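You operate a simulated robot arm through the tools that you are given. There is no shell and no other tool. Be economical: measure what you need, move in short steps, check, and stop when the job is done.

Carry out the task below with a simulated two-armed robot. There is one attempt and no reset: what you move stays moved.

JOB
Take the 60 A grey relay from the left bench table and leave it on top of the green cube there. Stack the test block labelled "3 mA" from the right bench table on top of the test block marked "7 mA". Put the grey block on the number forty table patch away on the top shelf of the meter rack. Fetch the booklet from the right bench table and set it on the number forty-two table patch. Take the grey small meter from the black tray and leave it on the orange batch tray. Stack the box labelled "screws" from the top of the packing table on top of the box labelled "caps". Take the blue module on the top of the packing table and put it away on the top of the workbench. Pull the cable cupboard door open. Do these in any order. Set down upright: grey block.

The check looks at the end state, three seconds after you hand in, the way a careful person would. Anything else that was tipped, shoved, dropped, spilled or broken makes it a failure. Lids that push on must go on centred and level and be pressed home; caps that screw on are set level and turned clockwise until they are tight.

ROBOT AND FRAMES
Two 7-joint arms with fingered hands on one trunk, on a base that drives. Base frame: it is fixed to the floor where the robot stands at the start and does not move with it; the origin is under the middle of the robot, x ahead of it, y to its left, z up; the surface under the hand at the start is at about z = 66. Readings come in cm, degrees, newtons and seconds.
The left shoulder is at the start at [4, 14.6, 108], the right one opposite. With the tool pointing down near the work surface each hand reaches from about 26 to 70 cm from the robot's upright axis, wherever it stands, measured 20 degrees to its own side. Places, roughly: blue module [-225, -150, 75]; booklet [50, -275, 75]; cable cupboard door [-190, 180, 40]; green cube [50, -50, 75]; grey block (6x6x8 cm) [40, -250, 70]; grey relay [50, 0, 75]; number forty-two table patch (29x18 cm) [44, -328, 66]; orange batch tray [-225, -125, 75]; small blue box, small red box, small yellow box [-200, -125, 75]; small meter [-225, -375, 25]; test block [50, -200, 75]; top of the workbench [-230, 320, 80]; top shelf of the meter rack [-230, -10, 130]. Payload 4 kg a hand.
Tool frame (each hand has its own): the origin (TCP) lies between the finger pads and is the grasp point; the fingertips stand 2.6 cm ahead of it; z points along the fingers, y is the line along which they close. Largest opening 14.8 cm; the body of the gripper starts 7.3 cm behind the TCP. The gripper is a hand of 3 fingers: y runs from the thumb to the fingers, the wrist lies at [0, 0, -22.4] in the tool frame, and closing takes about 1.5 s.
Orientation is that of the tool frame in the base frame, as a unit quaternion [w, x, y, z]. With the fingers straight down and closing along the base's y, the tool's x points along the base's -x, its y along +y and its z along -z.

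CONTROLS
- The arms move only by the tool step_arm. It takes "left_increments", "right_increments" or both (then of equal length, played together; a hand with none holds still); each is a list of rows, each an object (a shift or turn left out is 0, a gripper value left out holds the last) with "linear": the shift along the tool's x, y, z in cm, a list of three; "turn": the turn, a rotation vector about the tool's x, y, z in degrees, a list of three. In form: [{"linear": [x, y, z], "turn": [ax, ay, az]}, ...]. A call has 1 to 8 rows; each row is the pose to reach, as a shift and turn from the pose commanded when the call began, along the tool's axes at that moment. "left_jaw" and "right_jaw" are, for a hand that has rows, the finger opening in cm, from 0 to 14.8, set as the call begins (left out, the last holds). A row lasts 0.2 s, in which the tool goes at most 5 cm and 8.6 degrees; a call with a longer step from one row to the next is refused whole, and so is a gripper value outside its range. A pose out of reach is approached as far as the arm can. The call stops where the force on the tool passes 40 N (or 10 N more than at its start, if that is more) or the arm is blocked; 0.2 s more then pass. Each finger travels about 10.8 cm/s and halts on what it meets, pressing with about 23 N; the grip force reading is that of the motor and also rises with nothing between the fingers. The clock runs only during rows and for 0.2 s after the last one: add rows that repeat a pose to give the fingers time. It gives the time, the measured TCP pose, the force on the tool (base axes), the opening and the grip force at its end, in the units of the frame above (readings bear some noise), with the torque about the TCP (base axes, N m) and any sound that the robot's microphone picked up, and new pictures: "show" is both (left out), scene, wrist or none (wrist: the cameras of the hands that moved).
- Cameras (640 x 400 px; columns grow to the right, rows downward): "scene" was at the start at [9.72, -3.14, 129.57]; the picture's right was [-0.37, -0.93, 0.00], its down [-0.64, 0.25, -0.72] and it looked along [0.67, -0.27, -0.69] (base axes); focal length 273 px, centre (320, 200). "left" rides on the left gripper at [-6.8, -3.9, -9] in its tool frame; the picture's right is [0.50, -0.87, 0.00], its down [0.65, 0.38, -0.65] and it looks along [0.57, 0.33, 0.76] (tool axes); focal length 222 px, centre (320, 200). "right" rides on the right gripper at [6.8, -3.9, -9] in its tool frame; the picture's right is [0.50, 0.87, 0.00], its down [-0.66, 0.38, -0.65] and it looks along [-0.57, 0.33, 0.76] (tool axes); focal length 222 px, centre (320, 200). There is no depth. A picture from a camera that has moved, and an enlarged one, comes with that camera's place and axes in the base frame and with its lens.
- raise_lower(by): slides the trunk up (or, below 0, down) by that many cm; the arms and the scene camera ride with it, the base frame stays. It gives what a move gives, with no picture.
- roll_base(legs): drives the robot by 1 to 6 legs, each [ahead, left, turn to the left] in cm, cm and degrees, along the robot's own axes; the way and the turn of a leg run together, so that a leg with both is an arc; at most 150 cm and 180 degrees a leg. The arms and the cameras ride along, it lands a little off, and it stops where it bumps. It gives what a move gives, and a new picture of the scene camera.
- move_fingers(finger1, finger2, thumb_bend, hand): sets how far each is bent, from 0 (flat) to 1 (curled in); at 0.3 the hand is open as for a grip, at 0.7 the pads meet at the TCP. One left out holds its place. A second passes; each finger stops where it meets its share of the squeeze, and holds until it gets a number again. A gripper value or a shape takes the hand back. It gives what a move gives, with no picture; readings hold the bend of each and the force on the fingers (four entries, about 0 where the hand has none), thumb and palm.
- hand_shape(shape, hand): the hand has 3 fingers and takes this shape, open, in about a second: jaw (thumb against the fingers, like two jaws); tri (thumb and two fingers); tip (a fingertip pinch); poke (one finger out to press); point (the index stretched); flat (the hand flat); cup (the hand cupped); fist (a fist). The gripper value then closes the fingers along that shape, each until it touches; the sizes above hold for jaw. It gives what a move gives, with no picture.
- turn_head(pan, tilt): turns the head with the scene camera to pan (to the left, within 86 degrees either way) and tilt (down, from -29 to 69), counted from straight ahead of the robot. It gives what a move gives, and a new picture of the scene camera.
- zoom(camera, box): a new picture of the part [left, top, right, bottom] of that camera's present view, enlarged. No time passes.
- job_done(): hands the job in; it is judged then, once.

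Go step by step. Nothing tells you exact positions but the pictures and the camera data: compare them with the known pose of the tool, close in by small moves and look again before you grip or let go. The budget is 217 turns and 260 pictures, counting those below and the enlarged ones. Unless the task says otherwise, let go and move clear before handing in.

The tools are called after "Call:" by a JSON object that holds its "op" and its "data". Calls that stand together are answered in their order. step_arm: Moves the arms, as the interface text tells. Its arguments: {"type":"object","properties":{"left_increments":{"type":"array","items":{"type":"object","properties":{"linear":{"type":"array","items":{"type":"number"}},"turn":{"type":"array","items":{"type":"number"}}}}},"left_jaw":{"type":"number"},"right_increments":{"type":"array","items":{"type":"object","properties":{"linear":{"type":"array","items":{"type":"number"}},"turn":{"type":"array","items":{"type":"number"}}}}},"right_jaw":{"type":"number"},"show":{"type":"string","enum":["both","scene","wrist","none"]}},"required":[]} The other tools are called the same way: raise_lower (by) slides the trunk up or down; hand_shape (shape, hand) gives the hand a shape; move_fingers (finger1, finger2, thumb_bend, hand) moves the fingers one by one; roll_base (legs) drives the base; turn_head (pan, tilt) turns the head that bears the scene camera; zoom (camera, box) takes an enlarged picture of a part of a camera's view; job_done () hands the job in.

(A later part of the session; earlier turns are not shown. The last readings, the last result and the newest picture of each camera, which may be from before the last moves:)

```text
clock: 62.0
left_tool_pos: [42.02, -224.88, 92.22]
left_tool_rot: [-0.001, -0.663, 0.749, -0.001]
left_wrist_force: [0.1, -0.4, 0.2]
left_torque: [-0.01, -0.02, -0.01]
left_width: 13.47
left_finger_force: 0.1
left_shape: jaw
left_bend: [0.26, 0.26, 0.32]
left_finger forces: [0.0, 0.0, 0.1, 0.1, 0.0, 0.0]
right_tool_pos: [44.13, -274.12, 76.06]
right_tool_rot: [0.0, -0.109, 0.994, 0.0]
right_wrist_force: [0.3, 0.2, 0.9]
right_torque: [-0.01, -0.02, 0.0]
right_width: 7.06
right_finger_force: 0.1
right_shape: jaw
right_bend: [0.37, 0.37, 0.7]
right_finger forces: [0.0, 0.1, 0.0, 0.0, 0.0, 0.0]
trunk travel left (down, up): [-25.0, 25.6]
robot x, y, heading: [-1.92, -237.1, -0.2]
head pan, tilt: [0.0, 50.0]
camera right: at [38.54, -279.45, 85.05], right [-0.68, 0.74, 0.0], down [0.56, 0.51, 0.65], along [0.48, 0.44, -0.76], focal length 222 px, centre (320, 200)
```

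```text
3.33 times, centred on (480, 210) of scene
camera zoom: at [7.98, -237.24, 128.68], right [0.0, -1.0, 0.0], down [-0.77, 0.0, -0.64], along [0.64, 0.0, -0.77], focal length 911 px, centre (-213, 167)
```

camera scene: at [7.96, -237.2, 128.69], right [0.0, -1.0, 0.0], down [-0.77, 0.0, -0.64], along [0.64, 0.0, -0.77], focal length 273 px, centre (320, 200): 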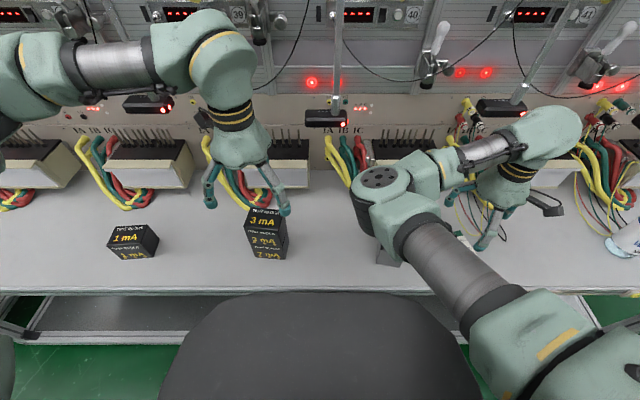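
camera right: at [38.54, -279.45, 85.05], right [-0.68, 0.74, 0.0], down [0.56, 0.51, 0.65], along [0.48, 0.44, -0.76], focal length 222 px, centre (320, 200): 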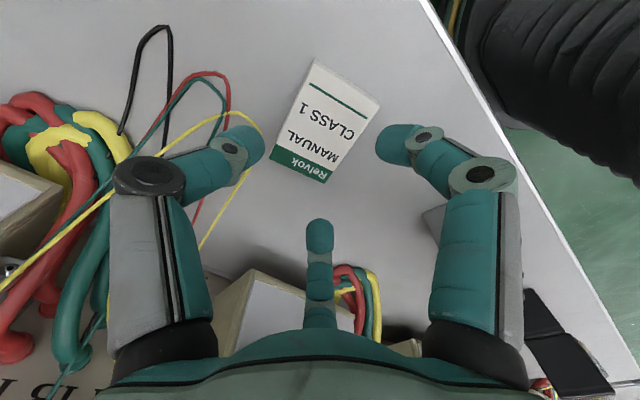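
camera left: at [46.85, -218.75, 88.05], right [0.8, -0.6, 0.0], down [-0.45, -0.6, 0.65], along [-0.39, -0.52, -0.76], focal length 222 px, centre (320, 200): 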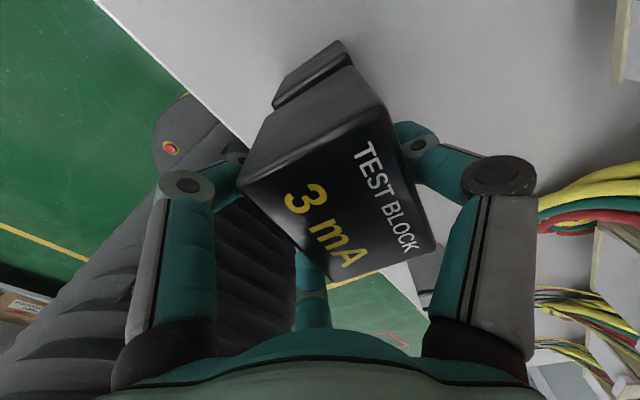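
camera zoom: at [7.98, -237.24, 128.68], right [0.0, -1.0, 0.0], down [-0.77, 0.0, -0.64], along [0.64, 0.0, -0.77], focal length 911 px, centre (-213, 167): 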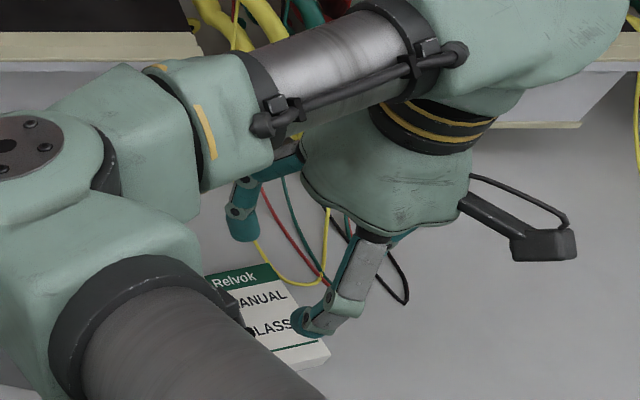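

Call:
{"op": "step_arm", "data": {"right_increments": [{}, {}, {}], "right_jaw": 6.4, "show": "wrist"}}

```text
clock: 62.8
left_tool_pos: [42.19, -224.77, 92.28]
left_tool_rot: [0.0, -0.663, 0.749, 0.0]
left_wrist_force: [-0.5, -0.2, -0.2]
left_torque: [0.0, 0.01, -0.01]
left_width: 13.49
left_finger_force: 0.0
left_shape: jaw
left_bend: [0.26, 0.26, 0.32]
left_finger forces: [0.0, 0.0, 0.0, 0.1, 0.0, 0.0]
right_tool_pos: [44.27, -274.1, 75.98]
right_tool_rot: [0.002, -0.11, 0.994, -0.001]
right_wrist_force: [-0.2, 0.7, -0.5]
right_torque: [0.0, -0.01, 0.02]
right_width: 6.43
right_finger_force: 0.0
right_shape: jaw
right_bend: [0.39, 0.39, 0.7]
right_finger forces: [0.1, 0.0, 0.0, 0.0, 0.1, 0.0]
trunk travel left (down, up): [-25.0, 25.6]
robot x, y, heading: [-1.84, -236.79, 0.1]
head pan, tilt: [0.0, 50.0]
camera right: at [38.55, -279.44, 85.06], right [-0.68, 0.74, 0.0], down [0.56, 0.51, 0.65], along [0.48, 0.44, -0.76], focal length 222 px, centre (320, 200)
```

right: 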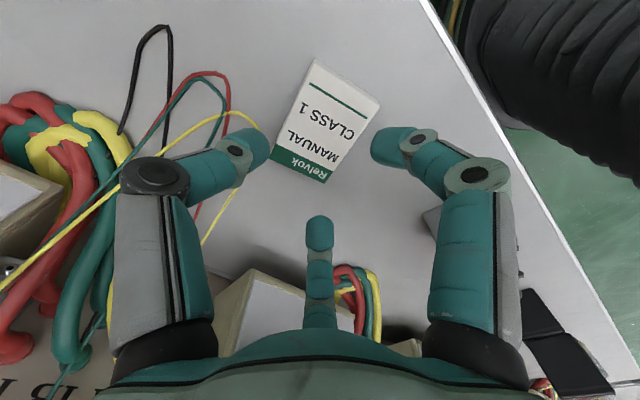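

The thumb's tip sits higher than the fingertips in this closing range. I'll tilt the hand 6° so the thumb comes level with the fingers, then go down with the fingers just off the table.

Call:
{"op": "step_arm", "data": {"right_increments": [{"turn": [-6, 0, 0]}, {"linear": [0, 0, 3], "turn": [-6, 0, 0]}, {"linear": [0, 0, 5.5], "turn": [-6, 0, 0]}, {"linear": [0, 0, 6.4], "turn": [-6, 0, 0]}, {"linear": [0, 0, 6.7], "turn": [-6, 0, 0]}, {"linear": [0, 0, 6.7], "turn": [-6, 0, 0]}], "right_jaw": 9, "show": "wrist"}}

```text
clock: 64.2
left_tool_pos: [42.24, -224.78, 92.22]
left_tool_rot: [0.0, -0.663, 0.749, 0.001]
left_wrist_force: [0.2, 0.3, 0.0]
left_torque: [0.0, 0.02, -0.01]
left_width: 13.48
left_finger_force: 0.1
left_shape: jaw
left_bend: [0.26, 0.26, 0.32]
left_finger forces: [0.0, 0.1, 0.0, 0.0, 0.1, 0.0]
right_tool_pos: [44.17, -274.26, 69.3]
right_tool_rot: [-0.005, -0.108, 0.993, 0.051]
right_wrist_force: [0.6, -0.7, 3.0]
right_torque: [0.11, -0.01, 0.04]
right_width: 9.22
right_finger_force: 0.0
right_shape: jaw
right_bend: [0.3, 0.3, 0.7]
right_finger forces: [1.9, 2.6, 0.0, 0.0, 0.0, 0.0]
trunk travel left (down, up): [-25.0, 25.6]
robot x, y, heading: [-1.59, -236.98, -0.1]
head pan, tilt: [0.0, 50.0]
camera right: at [38.76, -280.4, 77.92], right [-0.67, 0.73, 0.09], down [0.57, 0.44, 0.69], along [0.47, 0.52, -0.72], focal length 222 px, centre (320, 200)
```

right: 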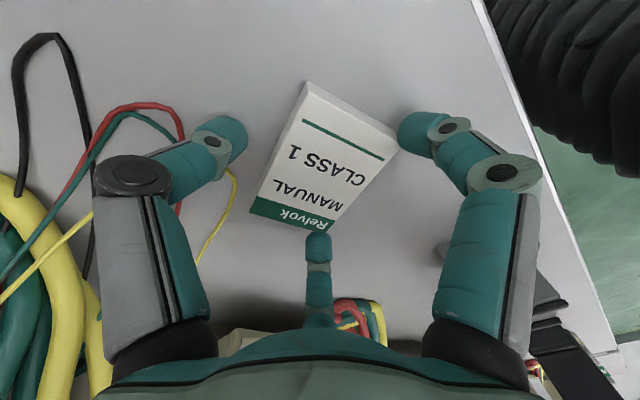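

The fingers are already resting against the booklet's left edge. I'll shift 0.7 cm away, lower a little more, then close.

Call:
{"op": "step_arm", "data": {"right_increments": [{"linear": [0, 0.8, -0.3]}, {"linear": [0, 0.8, 0]}, {"linear": [0, 0.8, 0.3]}, {"linear": [0, 0.8, 0.3]}], "show": "none"}}

```text
clock: 65.2
left_tool_pos: [42.05, -224.78, 92.26]
left_tool_rot: [0.0, -0.662, 0.749, 0.0]
left_wrist_force: [0.9, 0.0, -0.4]
left_torque: [-0.02, -0.01, -0.03]
left_width: 13.49
left_finger_force: 0.2
left_shape: jaw
left_bend: [0.26, 0.26, 0.32]
left_finger forces: [0.0, 0.0, 0.0, 0.1, 0.0, 0.0]
right_tool_pos: [44.06, -273.42, 69.15]
right_tool_rot: [-0.005, -0.108, 0.993, 0.052]
right_wrist_force: [-1.4, -0.3, 7.8]
right_torque: [-0.22, -0.01, -0.01]
right_width: 9.2
right_finger_force: 0.0
right_shape: jaw
right_bend: [0.3, 0.3, 0.7]
right_finger forces: [2.1, 1.9, 0.1, 0.1, 5.1, 0.1]
trunk travel left (down, up): [-25.0, 25.6]
robot x, y, heading: [-1.74, -237.03, 0.0]
head pan, tilt: [0.0, 50.0]
```

Now thumb and fingers are level on the table. I'll rise 2–3 mm and close.

Call:
{"op": "step_arm", "data": {"right_increments": [{"linear": [0, 0, -0.3]}, {"linear": [0, 0, -0.3]}, {"linear": [0, 0, -0.3]}, {"linear": [0, 0, -0.3]}, {"linear": [0, 0, -0.3]}, {"linear": [0, 0, -0.3]}, {"linear": [0, 0, -0.3]}, {"linear": [0, 0, -0.3]}], "right_jaw": 0, "show": "wrist"}}

Call:
{"op": "zoom", "data": {"camera": "right", "box": [200, 60, 460, 260]}}

```text
clock: 67.0
left_tool_pos: [42.13, -224.76, 92.09]
left_tool_rot: [0.001, -0.663, 0.749, 0.0]
left_wrist_force: [-0.5, -0.6, -0.2]
left_torque: [0.03, 0.02, 0.01]
left_width: 13.5
left_finger_force: 0.1
left_shape: jaw
left_bend: [0.26, 0.26, 0.32]
left_finger forces: [0.1, 0.0, 0.0, 0.0, 0.0, 0.0]
right_tool_pos: [44.04, -273.58, 69.23]
right_tool_rot: [-0.006, -0.108, 0.993, 0.051]
right_wrist_force: [0.0, -1.3, 0.0]
right_torque: [0.01, -0.03, -0.03]
right_width: 7.65
right_finger_force: 23.2
right_shape: jaw
right_bend: [0.32, 0.32, 0.71]
right_finger forces: [21.8, 22.0, 0.0, 0.0, 16.6, 0.0]
trunk travel left (down, up): [-25.0, 25.6]
robot x, y, heading: [-1.86, -237.17, 0.0]
head pan, tilt: [0.0, 50.0]
camera right: at [38.57, -279.71, 77.93], right [-0.67, 0.73, 0.09], down [0.57, 0.44, 0.69], along [0.47, 0.52, -0.72], focal length 222 px, centre (320, 200)
```

right: 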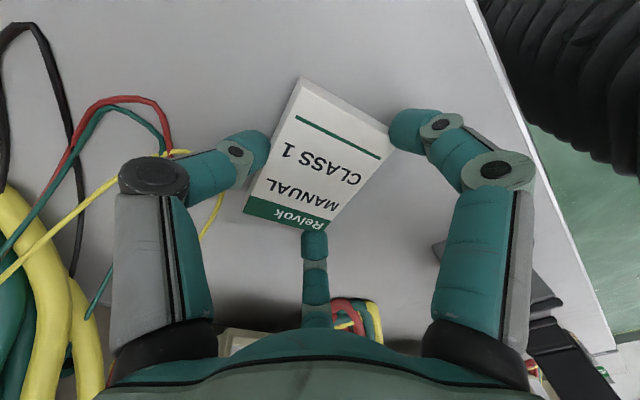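

```text
2.00 times, centred on (330, 160) of right
camera zoom: at [38.57, -279.71, 77.93], right [-0.67, 0.73, 0.09], down [0.57, 0.44, 0.69], along [0.47, 0.52, -0.72], focal length 444 px, centre (300, 280)
```

zoom: 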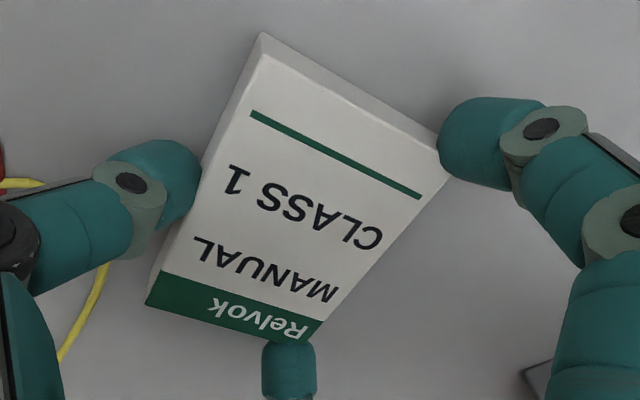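

Thumb and fingers are all against the edges now. I'll lift 3 cm as a test.

Call:
{"op": "step_arm", "data": {"right_increments": [{"linear": [0, 0, -0.5]}, {"linear": [0, 0, -1]}, {"linear": [0, 0, -2]}, {"linear": [0, 0, -3]}, {"linear": [0, 0, -3]}], "show": "wrist"}}

Call:
{"op": "zoom", "data": {"camera": "scene", "box": [400, 170, 540, 270]}}

```text
clock: 68.2
left_tool_pos: [42.26, -224.94, 92.11]
left_tool_rot: [0.0, -0.662, 0.749, 0.0]
left_wrist_force: [0.7, 1.2, 0.2]
left_torque: [0.02, -0.01, 0.01]
left_width: 13.48
left_finger_force: 0.1
left_shape: jaw
left_bend: [0.26, 0.26, 0.32]
left_finger forces: [0.0, 0.0, 0.0, 0.1, 0.0, 0.0]
right_tool_pos: [44.06, -273.72, 72.37]
right_tool_rot: [-0.006, -0.109, 0.993, 0.052]
right_wrist_force: [-0.3, -0.7, -0.3]
right_torque: [-0.01, -0.02, 0.0]
right_width: 7.64
right_finger_force: 23.0
right_shape: jaw
right_bend: [0.32, 0.32, 0.71]
right_finger forces: [21.8, 22.0, 0.0, 0.1, 16.7, 0.0]
trunk travel left (down, up): [-25.0, 25.6]
robot x, y, heading: [-1.94, -236.97, 0.1]
head pan, tilt: [0.0, 50.0]
camera right: at [38.72, -280.0, 80.94], right [-0.67, 0.73, 0.09], down [0.57, 0.44, 0.69], along [0.47, 0.52, -0.72], focal length 222 px, centre (320, 200)
```

right: 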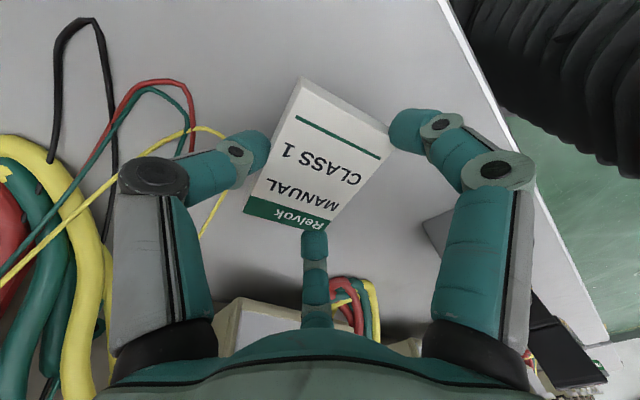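

```text
4.00 times, centred on (470, 220) of scene
camera zoom: at [8.0, -237.25, 128.68], right [0.0, -1.0, 0.0], down [-0.77, 0.0, -0.64], along [0.64, 0.0, -0.77], focal length 1093 px, centre (-280, 120)
```

zoom: 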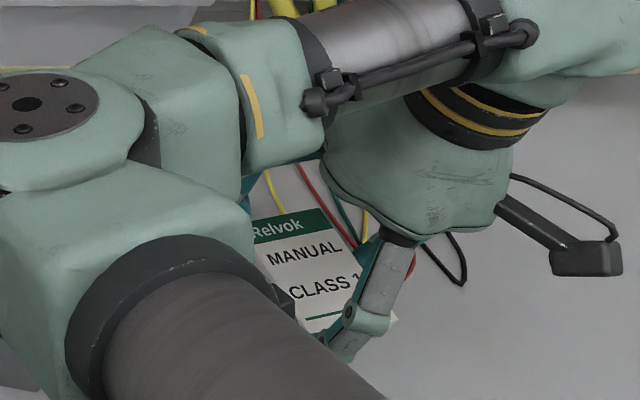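

It's held rigidly this time. I'll lift it, back off, and drive right to see patch 42 and the bottle there.

Call:
{"op": "step_arm", "data": {"right_increments": [{"linear": [0, 0, -4]}, {"linear": [0, 0, -8]}, {"linear": [0, 0, -12]}, {"linear": [0, 0, -16]}, {"linear": [0, 0, -20]}, {"linear": [0, 0, -22]}], "show": "none"}}

Call:
{"op": "roll_base", "data": {"legs": [[-32, 0, 0], [0, -58, 0]]}}

Call:
{"op": "turn_head", "data": {"pan": -15, "tilt": 35}}

```text
clock: 69.6
left_tool_pos: [42.1, -224.86, 92.13]
left_tool_rot: [0.0, -0.662, 0.749, 0.0]
left_wrist_force: [-0.2, 0.2, -0.1]
left_torque: [0.0, 0.01, 0.03]
left_width: 13.5
left_finger_force: 0.0
left_shape: jaw
left_bend: [0.26, 0.26, 0.32]
left_finger forces: [0.0, 0.0, 0.0, 0.1, 0.0, 0.0]
right_tool_pos: [44.33, -275.98, 94.07]
right_tool_rot: [-0.005, -0.109, 0.993, 0.052]
right_wrist_force: [-0.3, -1.1, -1.0]
right_torque: [0.02, 0.03, -0.03]
right_width: 7.55
right_finger_force: 22.3
right_shape: jaw
right_bend: [0.32, 0.32, 0.71]
right_finger forces: [21.8, 22.0, 0.1, 0.1, 16.6, 0.0]
trunk travel left (down, up): [-25.0, 25.6]
robot x, y, heading: [-1.63, -237.07, 0.0]
head pan, tilt: [0.0, 50.0]
```

```text
clock: 74.7
left_tool_pos: [9.83, -282.83, 92.23]
left_tool_rot: [0.0, -0.663, 0.749, 0.0]
left_wrist_force: [0.1, 0.6, -0.4]
left_torque: [0.02, 0.02, -0.02]
left_width: 13.47
left_finger_force: 0.1
left_shape: jaw
left_bend: [0.26, 0.26, 0.32]
left_finger forces: [0.0, 0.0, 0.0, 0.0, 0.0, 0.0]
right_tool_pos: [11.98, -334.14, 94.02]
right_tool_rot: [-0.005, -0.108, 0.993, 0.052]
right_wrist_force: [0.3, -0.4, -0.8]
right_torque: [0.0, 0.02, 0.0]
right_width: 7.59
right_finger_force: 23.6
right_shape: jaw
right_bend: [0.32, 0.32, 0.71]
right_finger forces: [21.8, 22.0, 0.0, 0.0, 16.4, 0.0]
trunk travel left (down, up): [-25.0, 25.6]
robot x, y, heading: [-34.23, -294.93, -0.1]
head pan, tilt: [0.0, 50.0]
camera scene: at [-24.45, -295.27, 128.68], right [0.0, -1.0, 0.0], down [-0.77, 0.0, -0.64], along [0.64, 0.0, -0.77], focal length 273 px, centre (320, 200)
```

scene: 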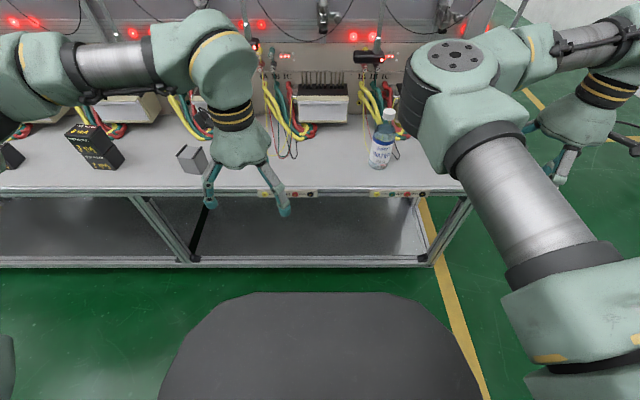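

```text
clock: 75.5
left_tool_pos: [9.75, -282.93, 92.23]
left_tool_rot: [0.0, -0.662, 0.749, 0.0]
left_wrist_force: [0.9, -0.8, -0.7]
left_torque: [0.0, 0.04, 0.01]
left_width: 13.5
left_finger_force: 0.0
left_shape: jaw
left_bend: [0.26, 0.26, 0.32]
left_finger forces: [0.0, 0.0, 0.0, 0.0, 0.1, 0.0]
right_tool_pos: [11.88, -334.03, 93.99]
right_tool_rot: [-0.005, -0.108, 0.993, 0.052]
right_wrist_force: [-0.2, 0.5, -1.1]
right_torque: [-0.01, 0.0, 0.0]
right_width: 7.59
right_finger_force: 23.1
right_shape: jaw
right_bend: [0.32, 0.32, 0.71]
right_finger forces: [21.8, 22.1, 0.0, 0.0, 16.5, 0.0]
trunk travel left (down, up): [-25.0, 25.6]
robot x, y, heading: [-34.34, -295.43, 0.1]
head pan, tilt: [-15.0, 35.0]
camera scene: at [-23.65, -297.52, 130.85], right [-0.26, -0.97, 0.0], down [-0.55, 0.15, -0.82], along [0.79, -0.21, -0.57], focal length 273 px, centre (320, 200)
```

scene: 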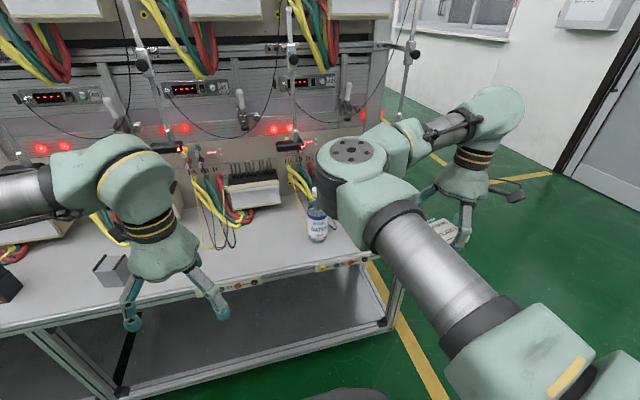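

Call:
{"op": "zoom", "data": {"camera": "scene", "box": [180, 130, 420, 280]}}

Call:
{"op": "turn_head", "data": {"pan": -15, "tilt": 15}}

```text
2.67 times, centred on (300, 205) of scene
camera zoom: at [-23.65, -297.52, 130.85], right [-0.26, -0.97, 0.0], down [-0.55, 0.15, -0.82], along [0.79, -0.21, -0.57], focal length 728 px, centre (373, 187)
```

zoom: 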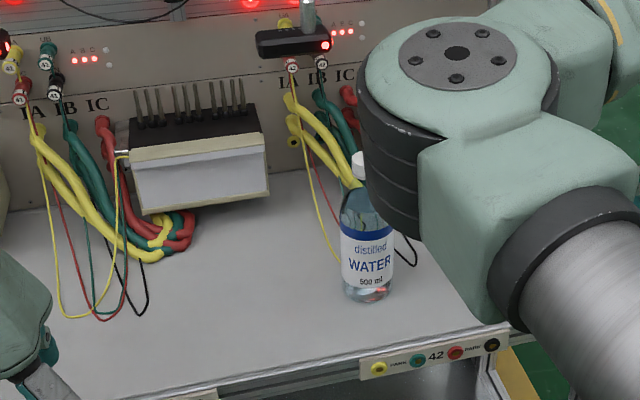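

```text
clock: 76.3
left_tool_pos: [9.68, -282.95, 92.19]
left_tool_rot: [0.0, -0.662, 0.749, 0.0]
left_wrist_force: [0.3, 0.4, 0.1]
left_torque: [0.01, -0.01, -0.03]
left_width: 13.45
left_finger_force: 0.2
left_shape: jaw
left_bend: [0.26, 0.26, 0.32]
left_finger forces: [0.0, 0.1, 0.0, 0.0, 0.0, 0.1]
right_tool_pos: [11.9, -333.92, 94.08]
right_tool_rot: [-0.006, -0.109, 0.993, 0.052]
right_wrist_force: [0.0, 0.7, -0.1]
right_torque: [0.02, -0.02, 0.02]
right_width: 7.61
right_finger_force: 22.8
right_shape: jaw
right_bend: [0.32, 0.32, 0.71]
right_finger forces: [21.8, 22.0, 0.0, 0.1, 16.5, 0.0]
trunk travel left (down, up): [-25.0, 25.6]
robot x, y, heading: [-34.23, -295.48, 0.3]
head pan, tilt: [-15.0, 15.0]
camera scene: at [-23.13, -297.69, 134.05], right [-0.26, -0.97, 0.0], down [-0.25, 0.07, -0.97], along [0.93, -0.25, -0.26], focal length 273 px, centre (320, 200)
```

scene: 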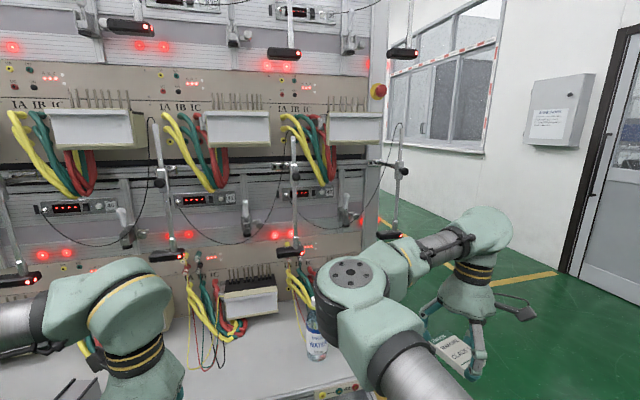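

Call:
{"op": "zoom", "data": {"camera": "right", "box": [0, 0, 640, 400]}}

Call:
{"op": "turn_head", "data": {"pan": -40, "tilt": 30}}

```text
1.00 times, centred on (320, 200) of right (not enlarged: the box is as wide or as high as the picture)
camera zoom: at [6.48, -340.22, 102.64], right [-0.67, 0.73, 0.09], down [0.57, 0.44, 0.69], along [0.47, 0.52, -0.72], focal length 222 px, centre (320, 200)
```

zoom: 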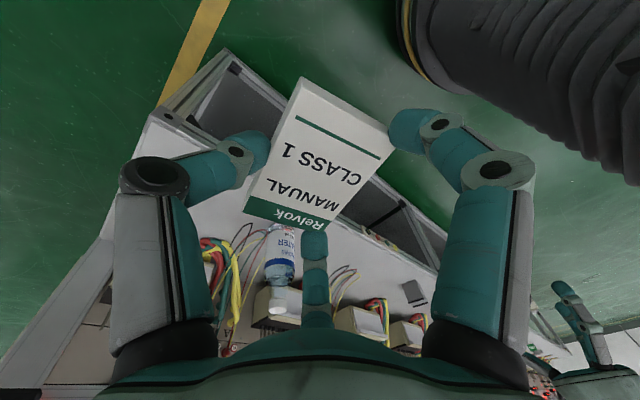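

```text
clock: 77.2
left_tool_pos: [9.79, -282.82, 92.18]
left_tool_rot: [0.0, -0.663, 0.749, 0.0]
left_wrist_force: [-0.4, -0.2, 0.4]
left_torque: [-0.01, 0.0, 0.0]
left_width: 13.48
left_finger_force: 0.1
left_shape: jaw
left_bend: [0.26, 0.26, 0.32]
left_finger forces: [0.1, 0.0, 0.0, 0.0, 0.0, 0.0]
right_tool_pos: [11.92, -334.06, 94.17]
right_tool_rot: [-0.005, -0.109, 0.993, 0.052]
right_wrist_force: [0.1, 0.3, -0.9]
right_torque: [-0.01, -0.01, 0.01]
right_width: 7.57
right_finger_force: 23.2
right_shape: jaw
right_bend: [0.32, 0.32, 0.71]
right_finger forces: [21.8, 22.0, 0.1, 0.1, 16.6, 0.1]
trunk travel left (down, up): [-25.0, 25.6]
robot x, y, heading: [-34.3, -294.79, -0.2]
head pan, tilt: [-40.0, 30.0]
camera scene: at [-25.22, -301.06, 131.64], right [-0.64, -0.77, 0.0], down [-0.38, 0.32, -0.87], along [0.66, -0.56, -0.5], focal length 273 px, centre (320, 200)
```

scene: 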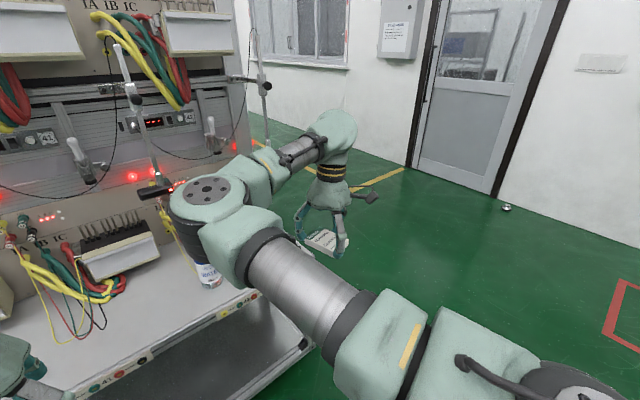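

The table ends at about y = −347 and the bottle stands near [43, −315]. To keep my right elbow away from it, I'll bring the right hand inward relative to the base, raise the left hand, and shift the base right.

Call:
{"op": "step_arm", "data": {"left_increments": [{"linear": [0, 0, -4]}, {"linear": [0, 0, -8]}, {"linear": [0, 0, -12]}, {"linear": [0, 0, -16]}, {"linear": [0, 0, -18]}, {"linear": [0, 0, -18]}], "right_increments": [{"linear": [-1, 4.4, 0.45]}, {"linear": [-2, 8.8, 0.9]}, {"linear": [-3, 13.2, 1.35]}, {"linear": [-4, 17.6, 1.8]}, {"linear": [-5, 22, 2.25]}, {"linear": [-5.8, 26.2, 2.7]}], "show": "none"}}

Call:
{"op": "roll_base", "data": {"legs": [[0, -26, 0]]}}

Call:
{"op": "turn_head", "data": {"pan": 0, "tilt": 40}}

```text
clock: 78.6
left_tool_pos: [9.53, -282.85, 110.13]
left_tool_rot: [-0.001, -0.662, 0.749, 0.0]
left_wrist_force: [0.2, -0.3, 0.5]
left_torque: [0.01, -0.02, 0.03]
left_width: 13.48
left_finger_force: 0.0
left_shape: jaw
left_bend: [0.26, 0.26, 0.32]
left_finger forces: [0.0, 0.0, 0.0, 0.0, 0.1, 0.1]
right_tool_pos: [17.5, -324.8, 93.76]
right_tool_rot: [-0.005, -0.108, 0.993, 0.051]
right_wrist_force: [0.0, -0.1, -0.6]
right_torque: [0.0, 0.03, -0.04]
right_width: 7.57
right_finger_force: 22.8
right_shape: jaw
right_bend: [0.32, 0.33, 0.71]
right_finger forces: [21.9, 22.3, 0.1, 0.1, 17.2, 0.0]
right hand out of reach, approached as far as the arm can: row 2, 3, 4, 5, 6
trunk travel left (down, up): [-25.0, 25.6]
robot x, y, heading: [-34.14, -294.95, -0.0]
head pan, tilt: [-40.0, 30.0]
```

```text
clock: 80.4
left_tool_pos: [9.4, -308.71, 110.23]
left_tool_rot: [-0.001, -0.663, 0.749, -0.001]
left_wrist_force: [-0.2, 0.4, -1.3]
left_torque: [-0.01, -0.01, 0.01]
left_width: 13.46
left_finger_force: 0.0
left_shape: jaw
left_bend: [0.26, 0.26, 0.32]
left_finger forces: [0.0, 0.1, 0.1, 0.1, 0.1, 0.0]
right_tool_pos: [17.54, -350.79, 93.72]
right_tool_rot: [-0.005, -0.109, 0.993, 0.051]
right_wrist_force: [0.4, 0.7, -0.2]
right_torque: [0.0, 0.02, 0.01]
right_width: 7.56
right_finger_force: 22.8
right_shape: jaw
right_bend: [0.32, 0.33, 0.71]
right_finger forces: [21.9, 22.3, 0.0, 0.0, 17.1, 0.1]
trunk travel left (down, up): [-25.0, 25.6]
robot x, y, heading: [-33.95, -320.94, 0.1]
head pan, tilt: [-40.0, 30.0]
camera scene: at [-25.27, -326.95, 131.64], right [-0.64, -0.77, 0.0], down [-0.38, 0.32, -0.87], along [0.66, -0.56, -0.5], focal length 273 px, centre (320, 200)
```

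scene: 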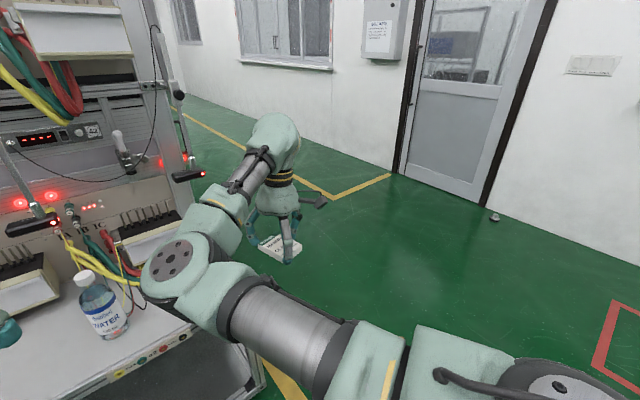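

```text
clock: 81.5
left_tool_pos: [9.49, -308.7, 110.28]
left_tool_rot: [0.0, -0.663, 0.748, 0.0]
left_wrist_force: [-0.8, 0.0, -0.5]
left_torque: [-0.01, 0.01, -0.01]
left_width: 13.49
left_finger_force: 0.1
left_shape: jaw
left_bend: [0.26, 0.26, 0.32]
left_finger forces: [0.0, 0.1, 0.0, 0.0, 0.0, 0.0]
right_tool_pos: [17.58, -350.64, 93.72]
right_tool_rot: [-0.006, -0.11, 0.993, 0.053]
right_wrist_force: [0.4, 0.0, -1.0]
right_torque: [0.0, -0.01, -0.01]
right_width: 7.58
right_finger_force: 23.2
right_shape: jaw
right_bend: [0.32, 0.33, 0.71]
right_finger forces: [21.9, 22.3, 0.0, 0.0, 17.2, 0.1]
trunk travel left (down, up): [-25.0, 25.6]
robot x, y, heading: [-34.42, -320.78, -0.2]
head pan, tilt: [0.0, 40.0]
camera scene: at [-23.69, -321.17, 130.1], right [0.0, -1.0, 0.0], down [-0.64, 0.0, -0.77], along [0.77, 0.0, -0.64], focal length 273 px, centre (320, 200)
```

scene: 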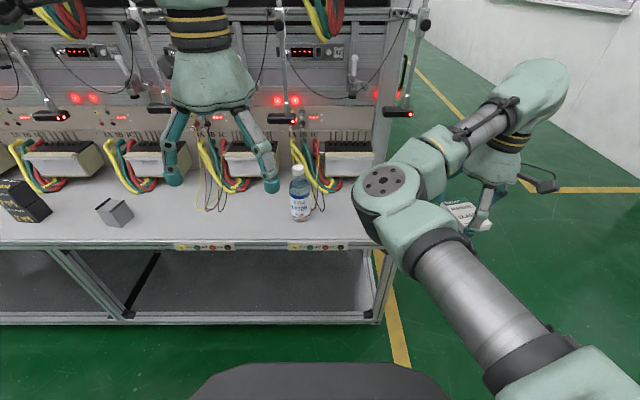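

The right elbow would hover over the bottle from this side, so I'll instead come at the patch from the table's right end, turned 90° left.

Call:
{"op": "roll_base", "data": {"legs": [[0, -70, 0], [0, 0, 90], [0, -48, 0]]}}

Call:
{"op": "turn_head", "data": {"pan": -20, "tilt": 45}}

```text
clock: 91.6
left_tool_pos: [0.77, -347.94, 110.21]
left_tool_rot: [0.001, 0.998, -0.068, 0.0]
left_wrist_force: [0.6, 0.4, 0.4]
left_torque: [0.0, 0.01, 0.01]
left_width: 13.48
left_finger_force: 0.2
left_shape: jaw
left_bend: [0.26, 0.26, 0.32]
left_finger forces: [0.1, 0.0, 0.0, 0.0, 0.0, 0.0]
right_tool_pos: [42.98, -340.6, 93.89]
right_tool_rot: [0.04, 0.774, -0.63, -0.033]
right_wrist_force: [0.1, -0.4, -0.8]
right_torque: [0.0, 0.0, 0.02]
right_width: 7.57
right_finger_force: 23.3
right_shape: jaw
right_bend: [0.33, 0.33, 0.71]
right_finger forces: [21.6, 22.0, 0.0, 0.0, 16.8, 0.1]
trunk travel left (down, up): [-25.0, 25.6]
robot x, y, heading: [12.69, -391.8, 89.1]
head pan, tilt: [0.0, 40.0]
camera scene: at [12.74, -381.45, 130.1], right [1.0, -0.02, 0.0], down [-0.01, -0.64, -0.77], along [0.01, 0.77, -0.64], focal length 273 px, centre (320, 200)
```

scene: 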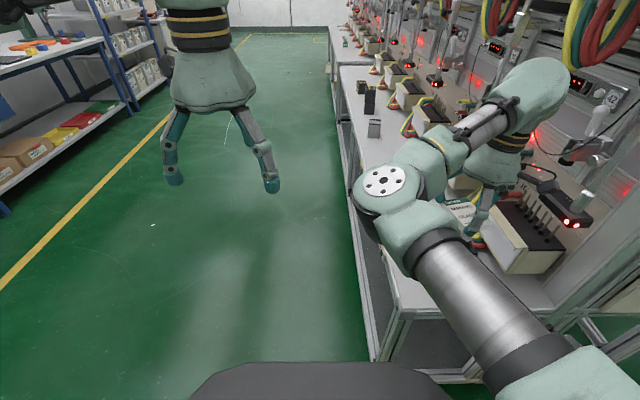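

```text
clock: 92.4
left_tool_pos: [0.73, -348.09, 110.22]
left_tool_rot: [0.0, 0.998, -0.068, 0.0]
left_wrist_force: [-0.4, -0.8, 0.4]
left_torque: [0.0, -0.01, 0.0]
left_width: 13.49
left_finger_force: 0.2
left_shape: jaw
left_bend: [0.26, 0.26, 0.32]
left_finger forces: [0.0, 0.0, 0.0, 0.0, 0.0, 0.0]
right_tool_pos: [42.95, -340.62, 93.76]
right_tool_rot: [0.039, 0.774, -0.631, -0.032]
right_wrist_force: [0.0, -0.4, -0.3]
right_torque: [0.0, -0.01, 0.03]
right_width: 7.56
right_finger_force: 23.0
right_shape: jaw
right_bend: [0.33, 0.33, 0.71]
right_finger forces: [21.7, 22.1, 0.0, 0.1, 16.8, 0.1]
trunk travel left (down, up): [-25.0, 25.6]
robot x, y, heading: [12.41, -392.29, 88.9]
head pan, tilt: [-20.0, 45.0]
camera scene: at [15.47, -382.35, 129.38], right [0.93, -0.36, 0.0], down [-0.25, -0.66, -0.71], along [0.25, 0.66, -0.71], focal length 273 px, centre (320, 200)
```

scene: 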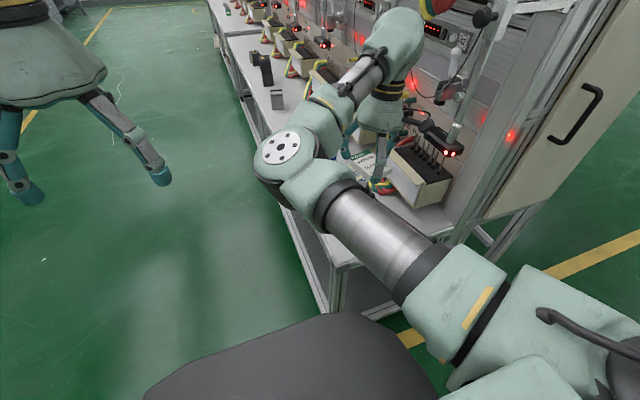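

Call:
{"op": "roll_base", "data": {"legs": [[7, 0, 0]]}}

Call:
{"op": "zoom", "data": {"camera": "right", "box": [0, 0, 640, 400]}}

```text
clock: 93.4
left_tool_pos: [0.86, -341.2, 110.17]
left_tool_rot: [0.0, 0.998, -0.067, 0.001]
left_wrist_force: [0.0, -0.2, 0.8]
left_torque: [-0.03, 0.02, -0.03]
left_width: 13.46
left_finger_force: 0.1
left_shape: jaw
left_bend: [0.26, 0.26, 0.32]
left_finger forces: [0.0, 0.0, 0.1, 0.2, 0.1, 0.1]
right_tool_pos: [43.05, -333.66, 93.81]
right_tool_rot: [0.04, 0.774, -0.631, -0.032]
right_wrist_force: [0.5, -0.4, -0.4]
right_torque: [0.02, 0.01, -0.01]
right_width: 7.56
right_finger_force: 23.0
right_shape: jaw
right_bend: [0.33, 0.33, 0.71]
right_finger forces: [21.5, 22.0, 0.1, 0.0, 16.8, 0.0]
trunk travel left (down, up): [-25.0, 25.6]
robot x, y, heading: [12.5, -385.23, 89.0]
head pan, tilt: [-20.0, 45.0]
camera scene: at [15.61, -375.46, 129.38], right [0.93, -0.36, 0.0], down [-0.25, -0.66, -0.71], along [0.25, 0.66, -0.71], focal length 273 px, centre (320, 200)
```

scene: 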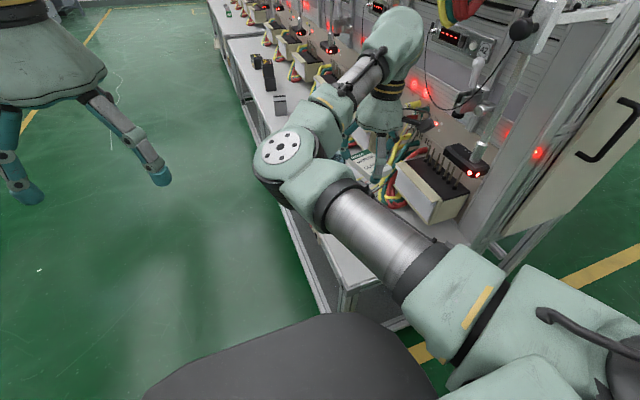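

```text
1.00 times, centred on (320, 200) of right (not enlarged: the box is as wide or as high as the picture)
camera zoom: at [49.22, -339.38, 102.41], right [-0.74, -0.66, 0.09], down [-0.44, 0.58, 0.69], along [-0.51, 0.47, -0.72], focal length 222 px, centre (320, 200)
```

zoom: 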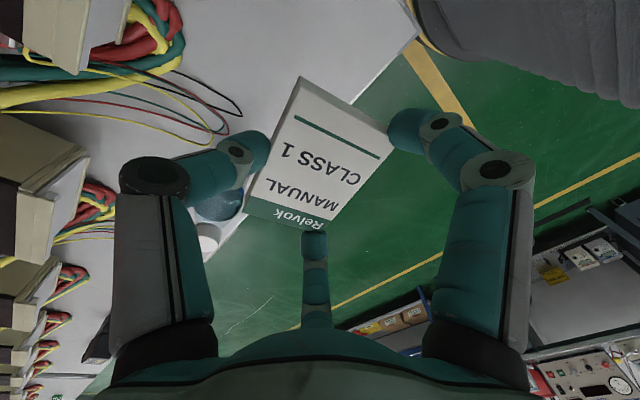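

The hand is over the patch, clear of the bottle and wires. I'll go straight down to just above the table.

Call:
{"op": "step_arm", "data": {"right_increments": [{"linear": [0, -0.5, 4.8]}, {"linear": [0, -1, 9.6]}, {"linear": [0, -1.5, 14.4]}, {"linear": [0, -2, 19]}, {"linear": [0, -2.3, 22.2]}, {"linear": [0, -2.3, 22.2]}], "show": "both"}}

```text
clock: 94.8
left_tool_pos: [0.85, -341.09, 110.17]
left_tool_rot: [0.0, 0.998, -0.068, 0.0]
left_wrist_force: [1.0, -0.7, 0.1]
left_torque: [0.01, -0.01, 0.01]
left_width: 13.48
left_finger_force: 0.0
left_shape: jaw
left_bend: [0.26, 0.26, 0.32]
left_finger forces: [0.0, 0.0, 0.0, 0.1, 0.0, 0.0]
right_tool_pos: [43.01, -333.81, 71.47]
right_tool_rot: [0.04, 0.775, -0.63, -0.033]
right_wrist_force: [-1.1, -0.4, -0.3]
right_torque: [0.0, 0.0, -0.01]
right_width: 7.53
right_finger_force: 23.4
right_shape: jaw
right_bend: [0.33, 0.33, 0.71]
right_finger forces: [21.7, 22.0, 0.0, 0.1, 16.4, 0.0]
trunk travel left (down, up): [-25.0, 25.6]
robot x, y, heading: [12.52, -385.06, 89.1]
head pan, tilt: [-20.0, 45.0]
camera scene: at [15.59, -375.46, 129.38], right [0.93, -0.36, 0.0], down [-0.25, -0.66, -0.71], along [0.25, 0.66, -0.71], focal length 273 px, centre (320, 200)
camera right: at [49.18, -339.47, 79.98], right [-0.74, -0.67, 0.09], down [-0.44, 0.58, 0.69], along [-0.51, 0.47, -0.72], focal length 222 px, centre (320, 200)
```

scene: 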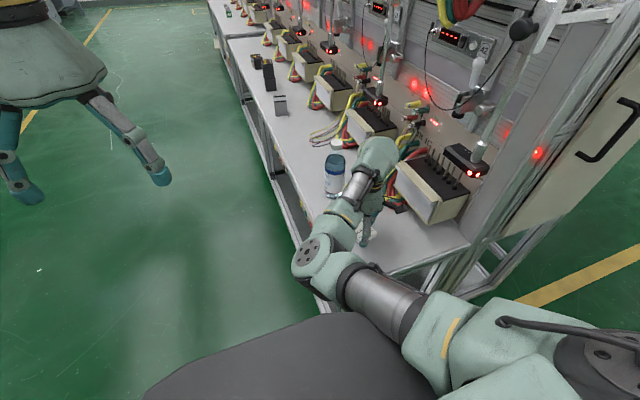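
right: 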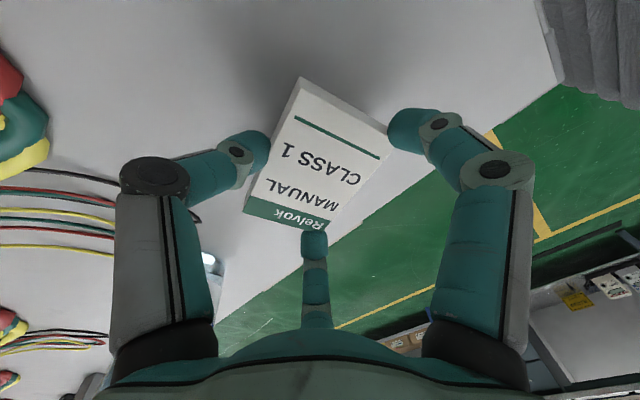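

Call:
{"op": "zoom", "data": {"camera": "scene", "box": [280, 120, 440, 260]}}

Call:
{"op": "step_arm", "data": {"right_increments": [{"linear": [0, -0.1, 1]}, {"linear": [0, -0.15, 1.7]}, {"linear": [0, -0.2, 2.1]}, {"linear": [0, -0.2, 2.1]}], "show": "wrist"}}

```text
2.86 times, centred on (360, 190) of scene
camera zoom: at [15.59, -375.46, 129.38], right [0.93, -0.36, 0.0], down [-0.25, -0.66, -0.71], along [0.25, 0.66, -0.71], focal length 781 px, centre (206, 229)
```

zoom: 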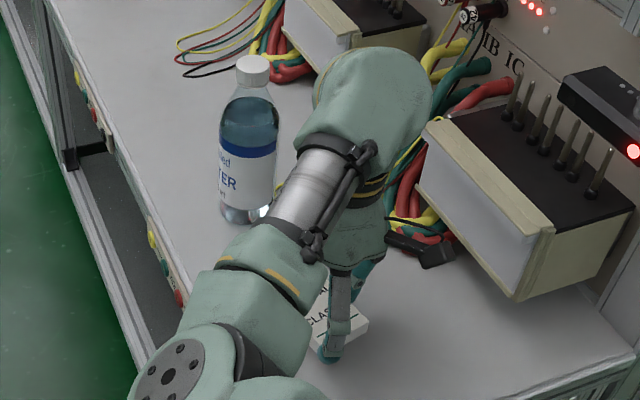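

```text
clock: 95.8
left_tool_pos: [0.9, -341.17, 110.25]
left_tool_rot: [-0.001, 0.998, -0.069, 0.0]
left_wrist_force: [0.3, 0.3, -0.4]
left_torque: [0.02, 0.0, -0.01]
left_width: 13.49
left_finger_force: 0.0
left_shape: jaw
left_bend: [0.26, 0.26, 0.32]
left_finger forces: [0.0, 0.0, 0.0, 0.0, 0.0, 0.0]
right_tool_pos: [42.97, -333.72, 69.39]
right_tool_rot: [0.04, 0.775, -0.63, -0.033]
right_wrist_force: [-0.3, 0.5, -1.0]
right_torque: [0.03, 0.0, -0.01]
right_width: 7.56
right_finger_force: 22.8
right_shape: jaw
right_bend: [0.33, 0.33, 0.71]
right_finger forces: [21.7, 22.0, 0.0, 0.1, 16.3, 0.0]
trunk travel left (down, up): [-25.0, 25.6]
robot x, y, heading: [12.42, -384.99, 88.8]
head pan, tilt: [-20.0, 45.0]
camera right: at [49.13, -339.4, 77.91], right [-0.74, -0.66, 0.09], down [-0.44, 0.58, 0.69], along [-0.51, 0.47, -0.72], focal length 222 px, centre (320, 200)
```

right: 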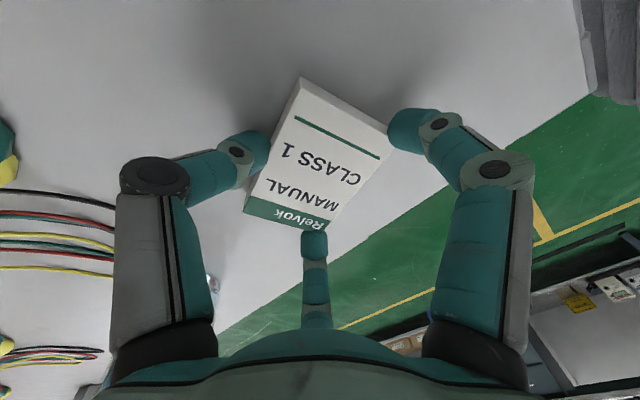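

About 1–2 mm remain. I'll lower, open, and rise.

Call:
{"op": "step_arm", "data": {"right_increments": [{"linear": [0, 0, 0.2]}, {"linear": [0, 0, 0.2]}], "show": "none"}}

Call:
{"op": "step_arm", "data": {"right_increments": [{}, {}, {}, {}, {"linear": [0, 0, -0.5]}, {"linear": [0, 0.2, -3]}, {"linear": [0, 0.6, -7]}, {"linear": [0, 1, -11]}], "right_jaw": 10, "show": "wrist"}}

```text
clock: 96.4
left_tool_pos: [0.82, -341.2, 110.23]
left_tool_rot: [0.0, 0.998, -0.068, 0.0]
left_wrist_force: [0.0, -0.4, -0.4]
left_torque: [0.02, -0.04, -0.03]
left_width: 13.44
left_finger_force: 0.0
left_shape: jaw
left_bend: [0.26, 0.26, 0.32]
left_finger forces: [0.1, 0.0, 0.0, 0.0, 0.0, 0.0]
right_tool_pos: [42.95, -333.79, 69.24]
right_tool_rot: [0.04, 0.774, -0.631, -0.032]
right_wrist_force: [0.4, 0.3, -0.4]
right_torque: [-0.01, -0.03, -0.02]
right_width: 7.57
right_finger_force: 23.0
right_shape: jaw
right_bend: [0.33, 0.33, 0.71]
right_finger forces: [21.7, 22.1, 0.1, 0.0, 16.4, 0.0]
trunk travel left (down, up): [-25.0, 25.6]
robot x, y, heading: [12.47, -385.18, 89.4]
head pan, tilt: [-20.0, 45.0]
```

```text
clock: 98.2
left_tool_pos: [0.93, -341.25, 110.24]
left_tool_rot: [0.001, 0.998, -0.068, 0.0]
left_wrist_force: [0.0, 0.0, 0.4]
left_torque: [0.02, -0.02, 0.0]
left_width: 13.49
left_finger_force: 0.1
left_shape: jaw
left_bend: [0.26, 0.26, 0.32]
left_finger forces: [0.1, 0.0, 0.1, 0.1, 0.0, 0.0]
right_tool_pos: [43.1, -333.79, 80.22]
right_tool_rot: [0.04, 0.775, -0.63, -0.033]
right_wrist_force: [-0.7, 0.5, 0.3]
right_torque: [-0.03, -0.03, -0.04]
right_width: 9.97
right_finger_force: 0.0
right_shape: jaw
right_bend: [0.29, 0.29, 0.72]
right_finger forces: [0.0, 0.0, 0.0, 0.0, 0.0, 0.0]
trunk travel left (down, up): [-25.0, 25.6]
robot x, y, heading: [12.56, -385.17, 88.9]
head pan, tilt: [-20.0, 45.0]
camera right: at [49.21, -339.43, 88.81], right [-0.74, -0.67, 0.09], down [-0.44, 0.58, 0.69], along [-0.51, 0.47, -0.72], focal length 222 px, centre (320, 200)
```

right: 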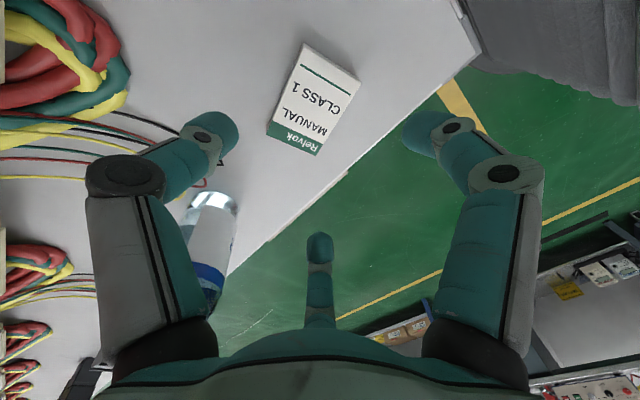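

The booklet lies flat on patch 42. I'll withdraw the right hand and drive round to the grey block at about [41.5, −254.4].

Call:
{"op": "step_arm", "data": {"right_increments": [{"linear": [0, 0.4, -4]}, {"linear": [0, 0.8, -8]}, {"linear": [0, 1.5, -14.7]}, {"linear": [3, 2, -14.7], "turn": [3, 0, 0]}, {"linear": [6, 2.7, -14.7], "turn": [6, 0, 0]}, {"linear": [9.8, 3.5, -14.7], "turn": [6, 0, 0]}], "show": "none"}}

Call:
{"op": "roll_base", "data": {"legs": [[-16, 0, 0], [0, 60, 0], [0, 0, -89], [0, 132, 0]]}}

Call:
{"op": "turn_head", "data": {"pan": 5, "tilt": 40}}

```text
refused: row 3 steps farther than a row can; nothing moved
```

```text
clock: 112.7
left_tool_pos: [-0.74, -257.32, 110.15]
left_tool_rot: [0.0, -0.65, 0.76, 0.0]
left_wrist_force: [-0.3, -0.2, 0.3]
left_torque: [0.0, -0.02, 0.01]
left_width: 13.47
left_finger_force: 0.1
left_shape: jaw
left_bend: [0.26, 0.26, 0.32]
left_finger forces: [0.0, 0.0, 0.0, 0.0, 0.0, 0.0]
right_tool_pos: [5.83, -299.55, 80.17]
right_tool_rot: [-0.005, -0.092, 0.994, 0.051]
right_wrist_force: [-0.2, 0.3, 0.7]
right_torque: [-0.01, -0.03, -0.01]
right_width: 9.97
right_finger_force: 0.0
right_shape: jaw
right_bend: [0.29, 0.29, 0.72]
right_finger forces: [0.0, 0.0, 0.1, 0.0, 0.1, 0.0]
trunk travel left (down, up): [-25.0, 25.6]
robot x, y, heading: [-44.81, -268.1, -2.0]
head pan, tilt: [-20.0, 45.0]
camera scene: at [-35.14, -271.38, 129.38], right [-0.37, -0.93, 0.0], down [-0.66, 0.27, -0.71], along [0.66, -0.27, -0.71], focal length 273 px, centre (320, 200)
```

scene: 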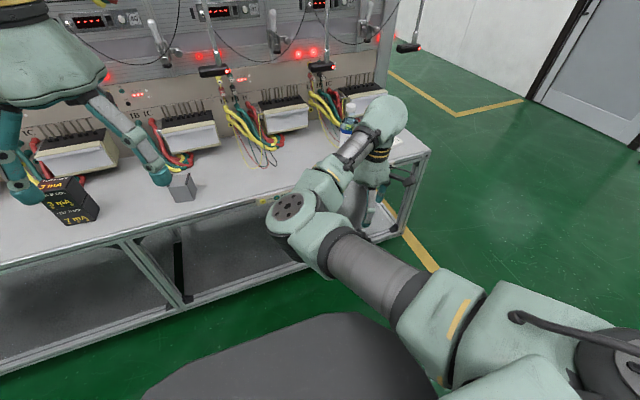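

```text
clock: 113.5
left_tool_pos: [-0.62, -257.29, 110.25]
left_tool_rot: [0.0, -0.65, 0.76, 0.0]
left_wrist_force: [0.9, 0.7, -0.1]
left_torque: [0.0, 0.03, 0.01]
left_width: 13.48
left_finger_force: 0.1
left_shape: jaw
left_bend: [0.26, 0.26, 0.32]
left_finger forces: [0.0, 0.1, 0.1, 0.0, 0.0, 0.0]
right_tool_pos: [5.88, -299.52, 80.15]
right_tool_rot: [-0.005, -0.093, 0.994, 0.052]
right_wrist_force: [0.6, 0.3, 0.0]
right_torque: [0.0, 0.0, 0.02]
right_width: 9.98
right_finger_force: 0.1
right_shape: jaw
right_bend: [0.29, 0.29, 0.72]
right_finger forces: [0.1, 0.0, 0.0, 0.0, 0.1, 0.1]
trunk travel left (down, up): [-25.0, 25.6]
robot x, y, heading: [-44.55, -268.26, -2.1]
head pan, tilt: [5.0, 40.0]
camera scene: at [-34.19, -267.92, 130.1], right [0.05, -1.0, 0.0], down [-0.64, -0.03, -0.77], along [0.76, 0.04, -0.64], focal length 273 px, centre (320, 200)
```

scene: 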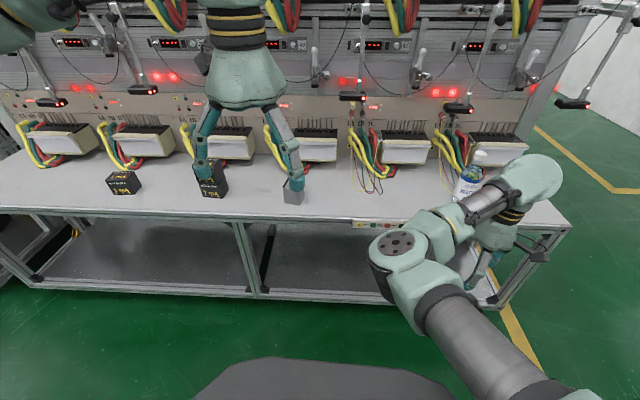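

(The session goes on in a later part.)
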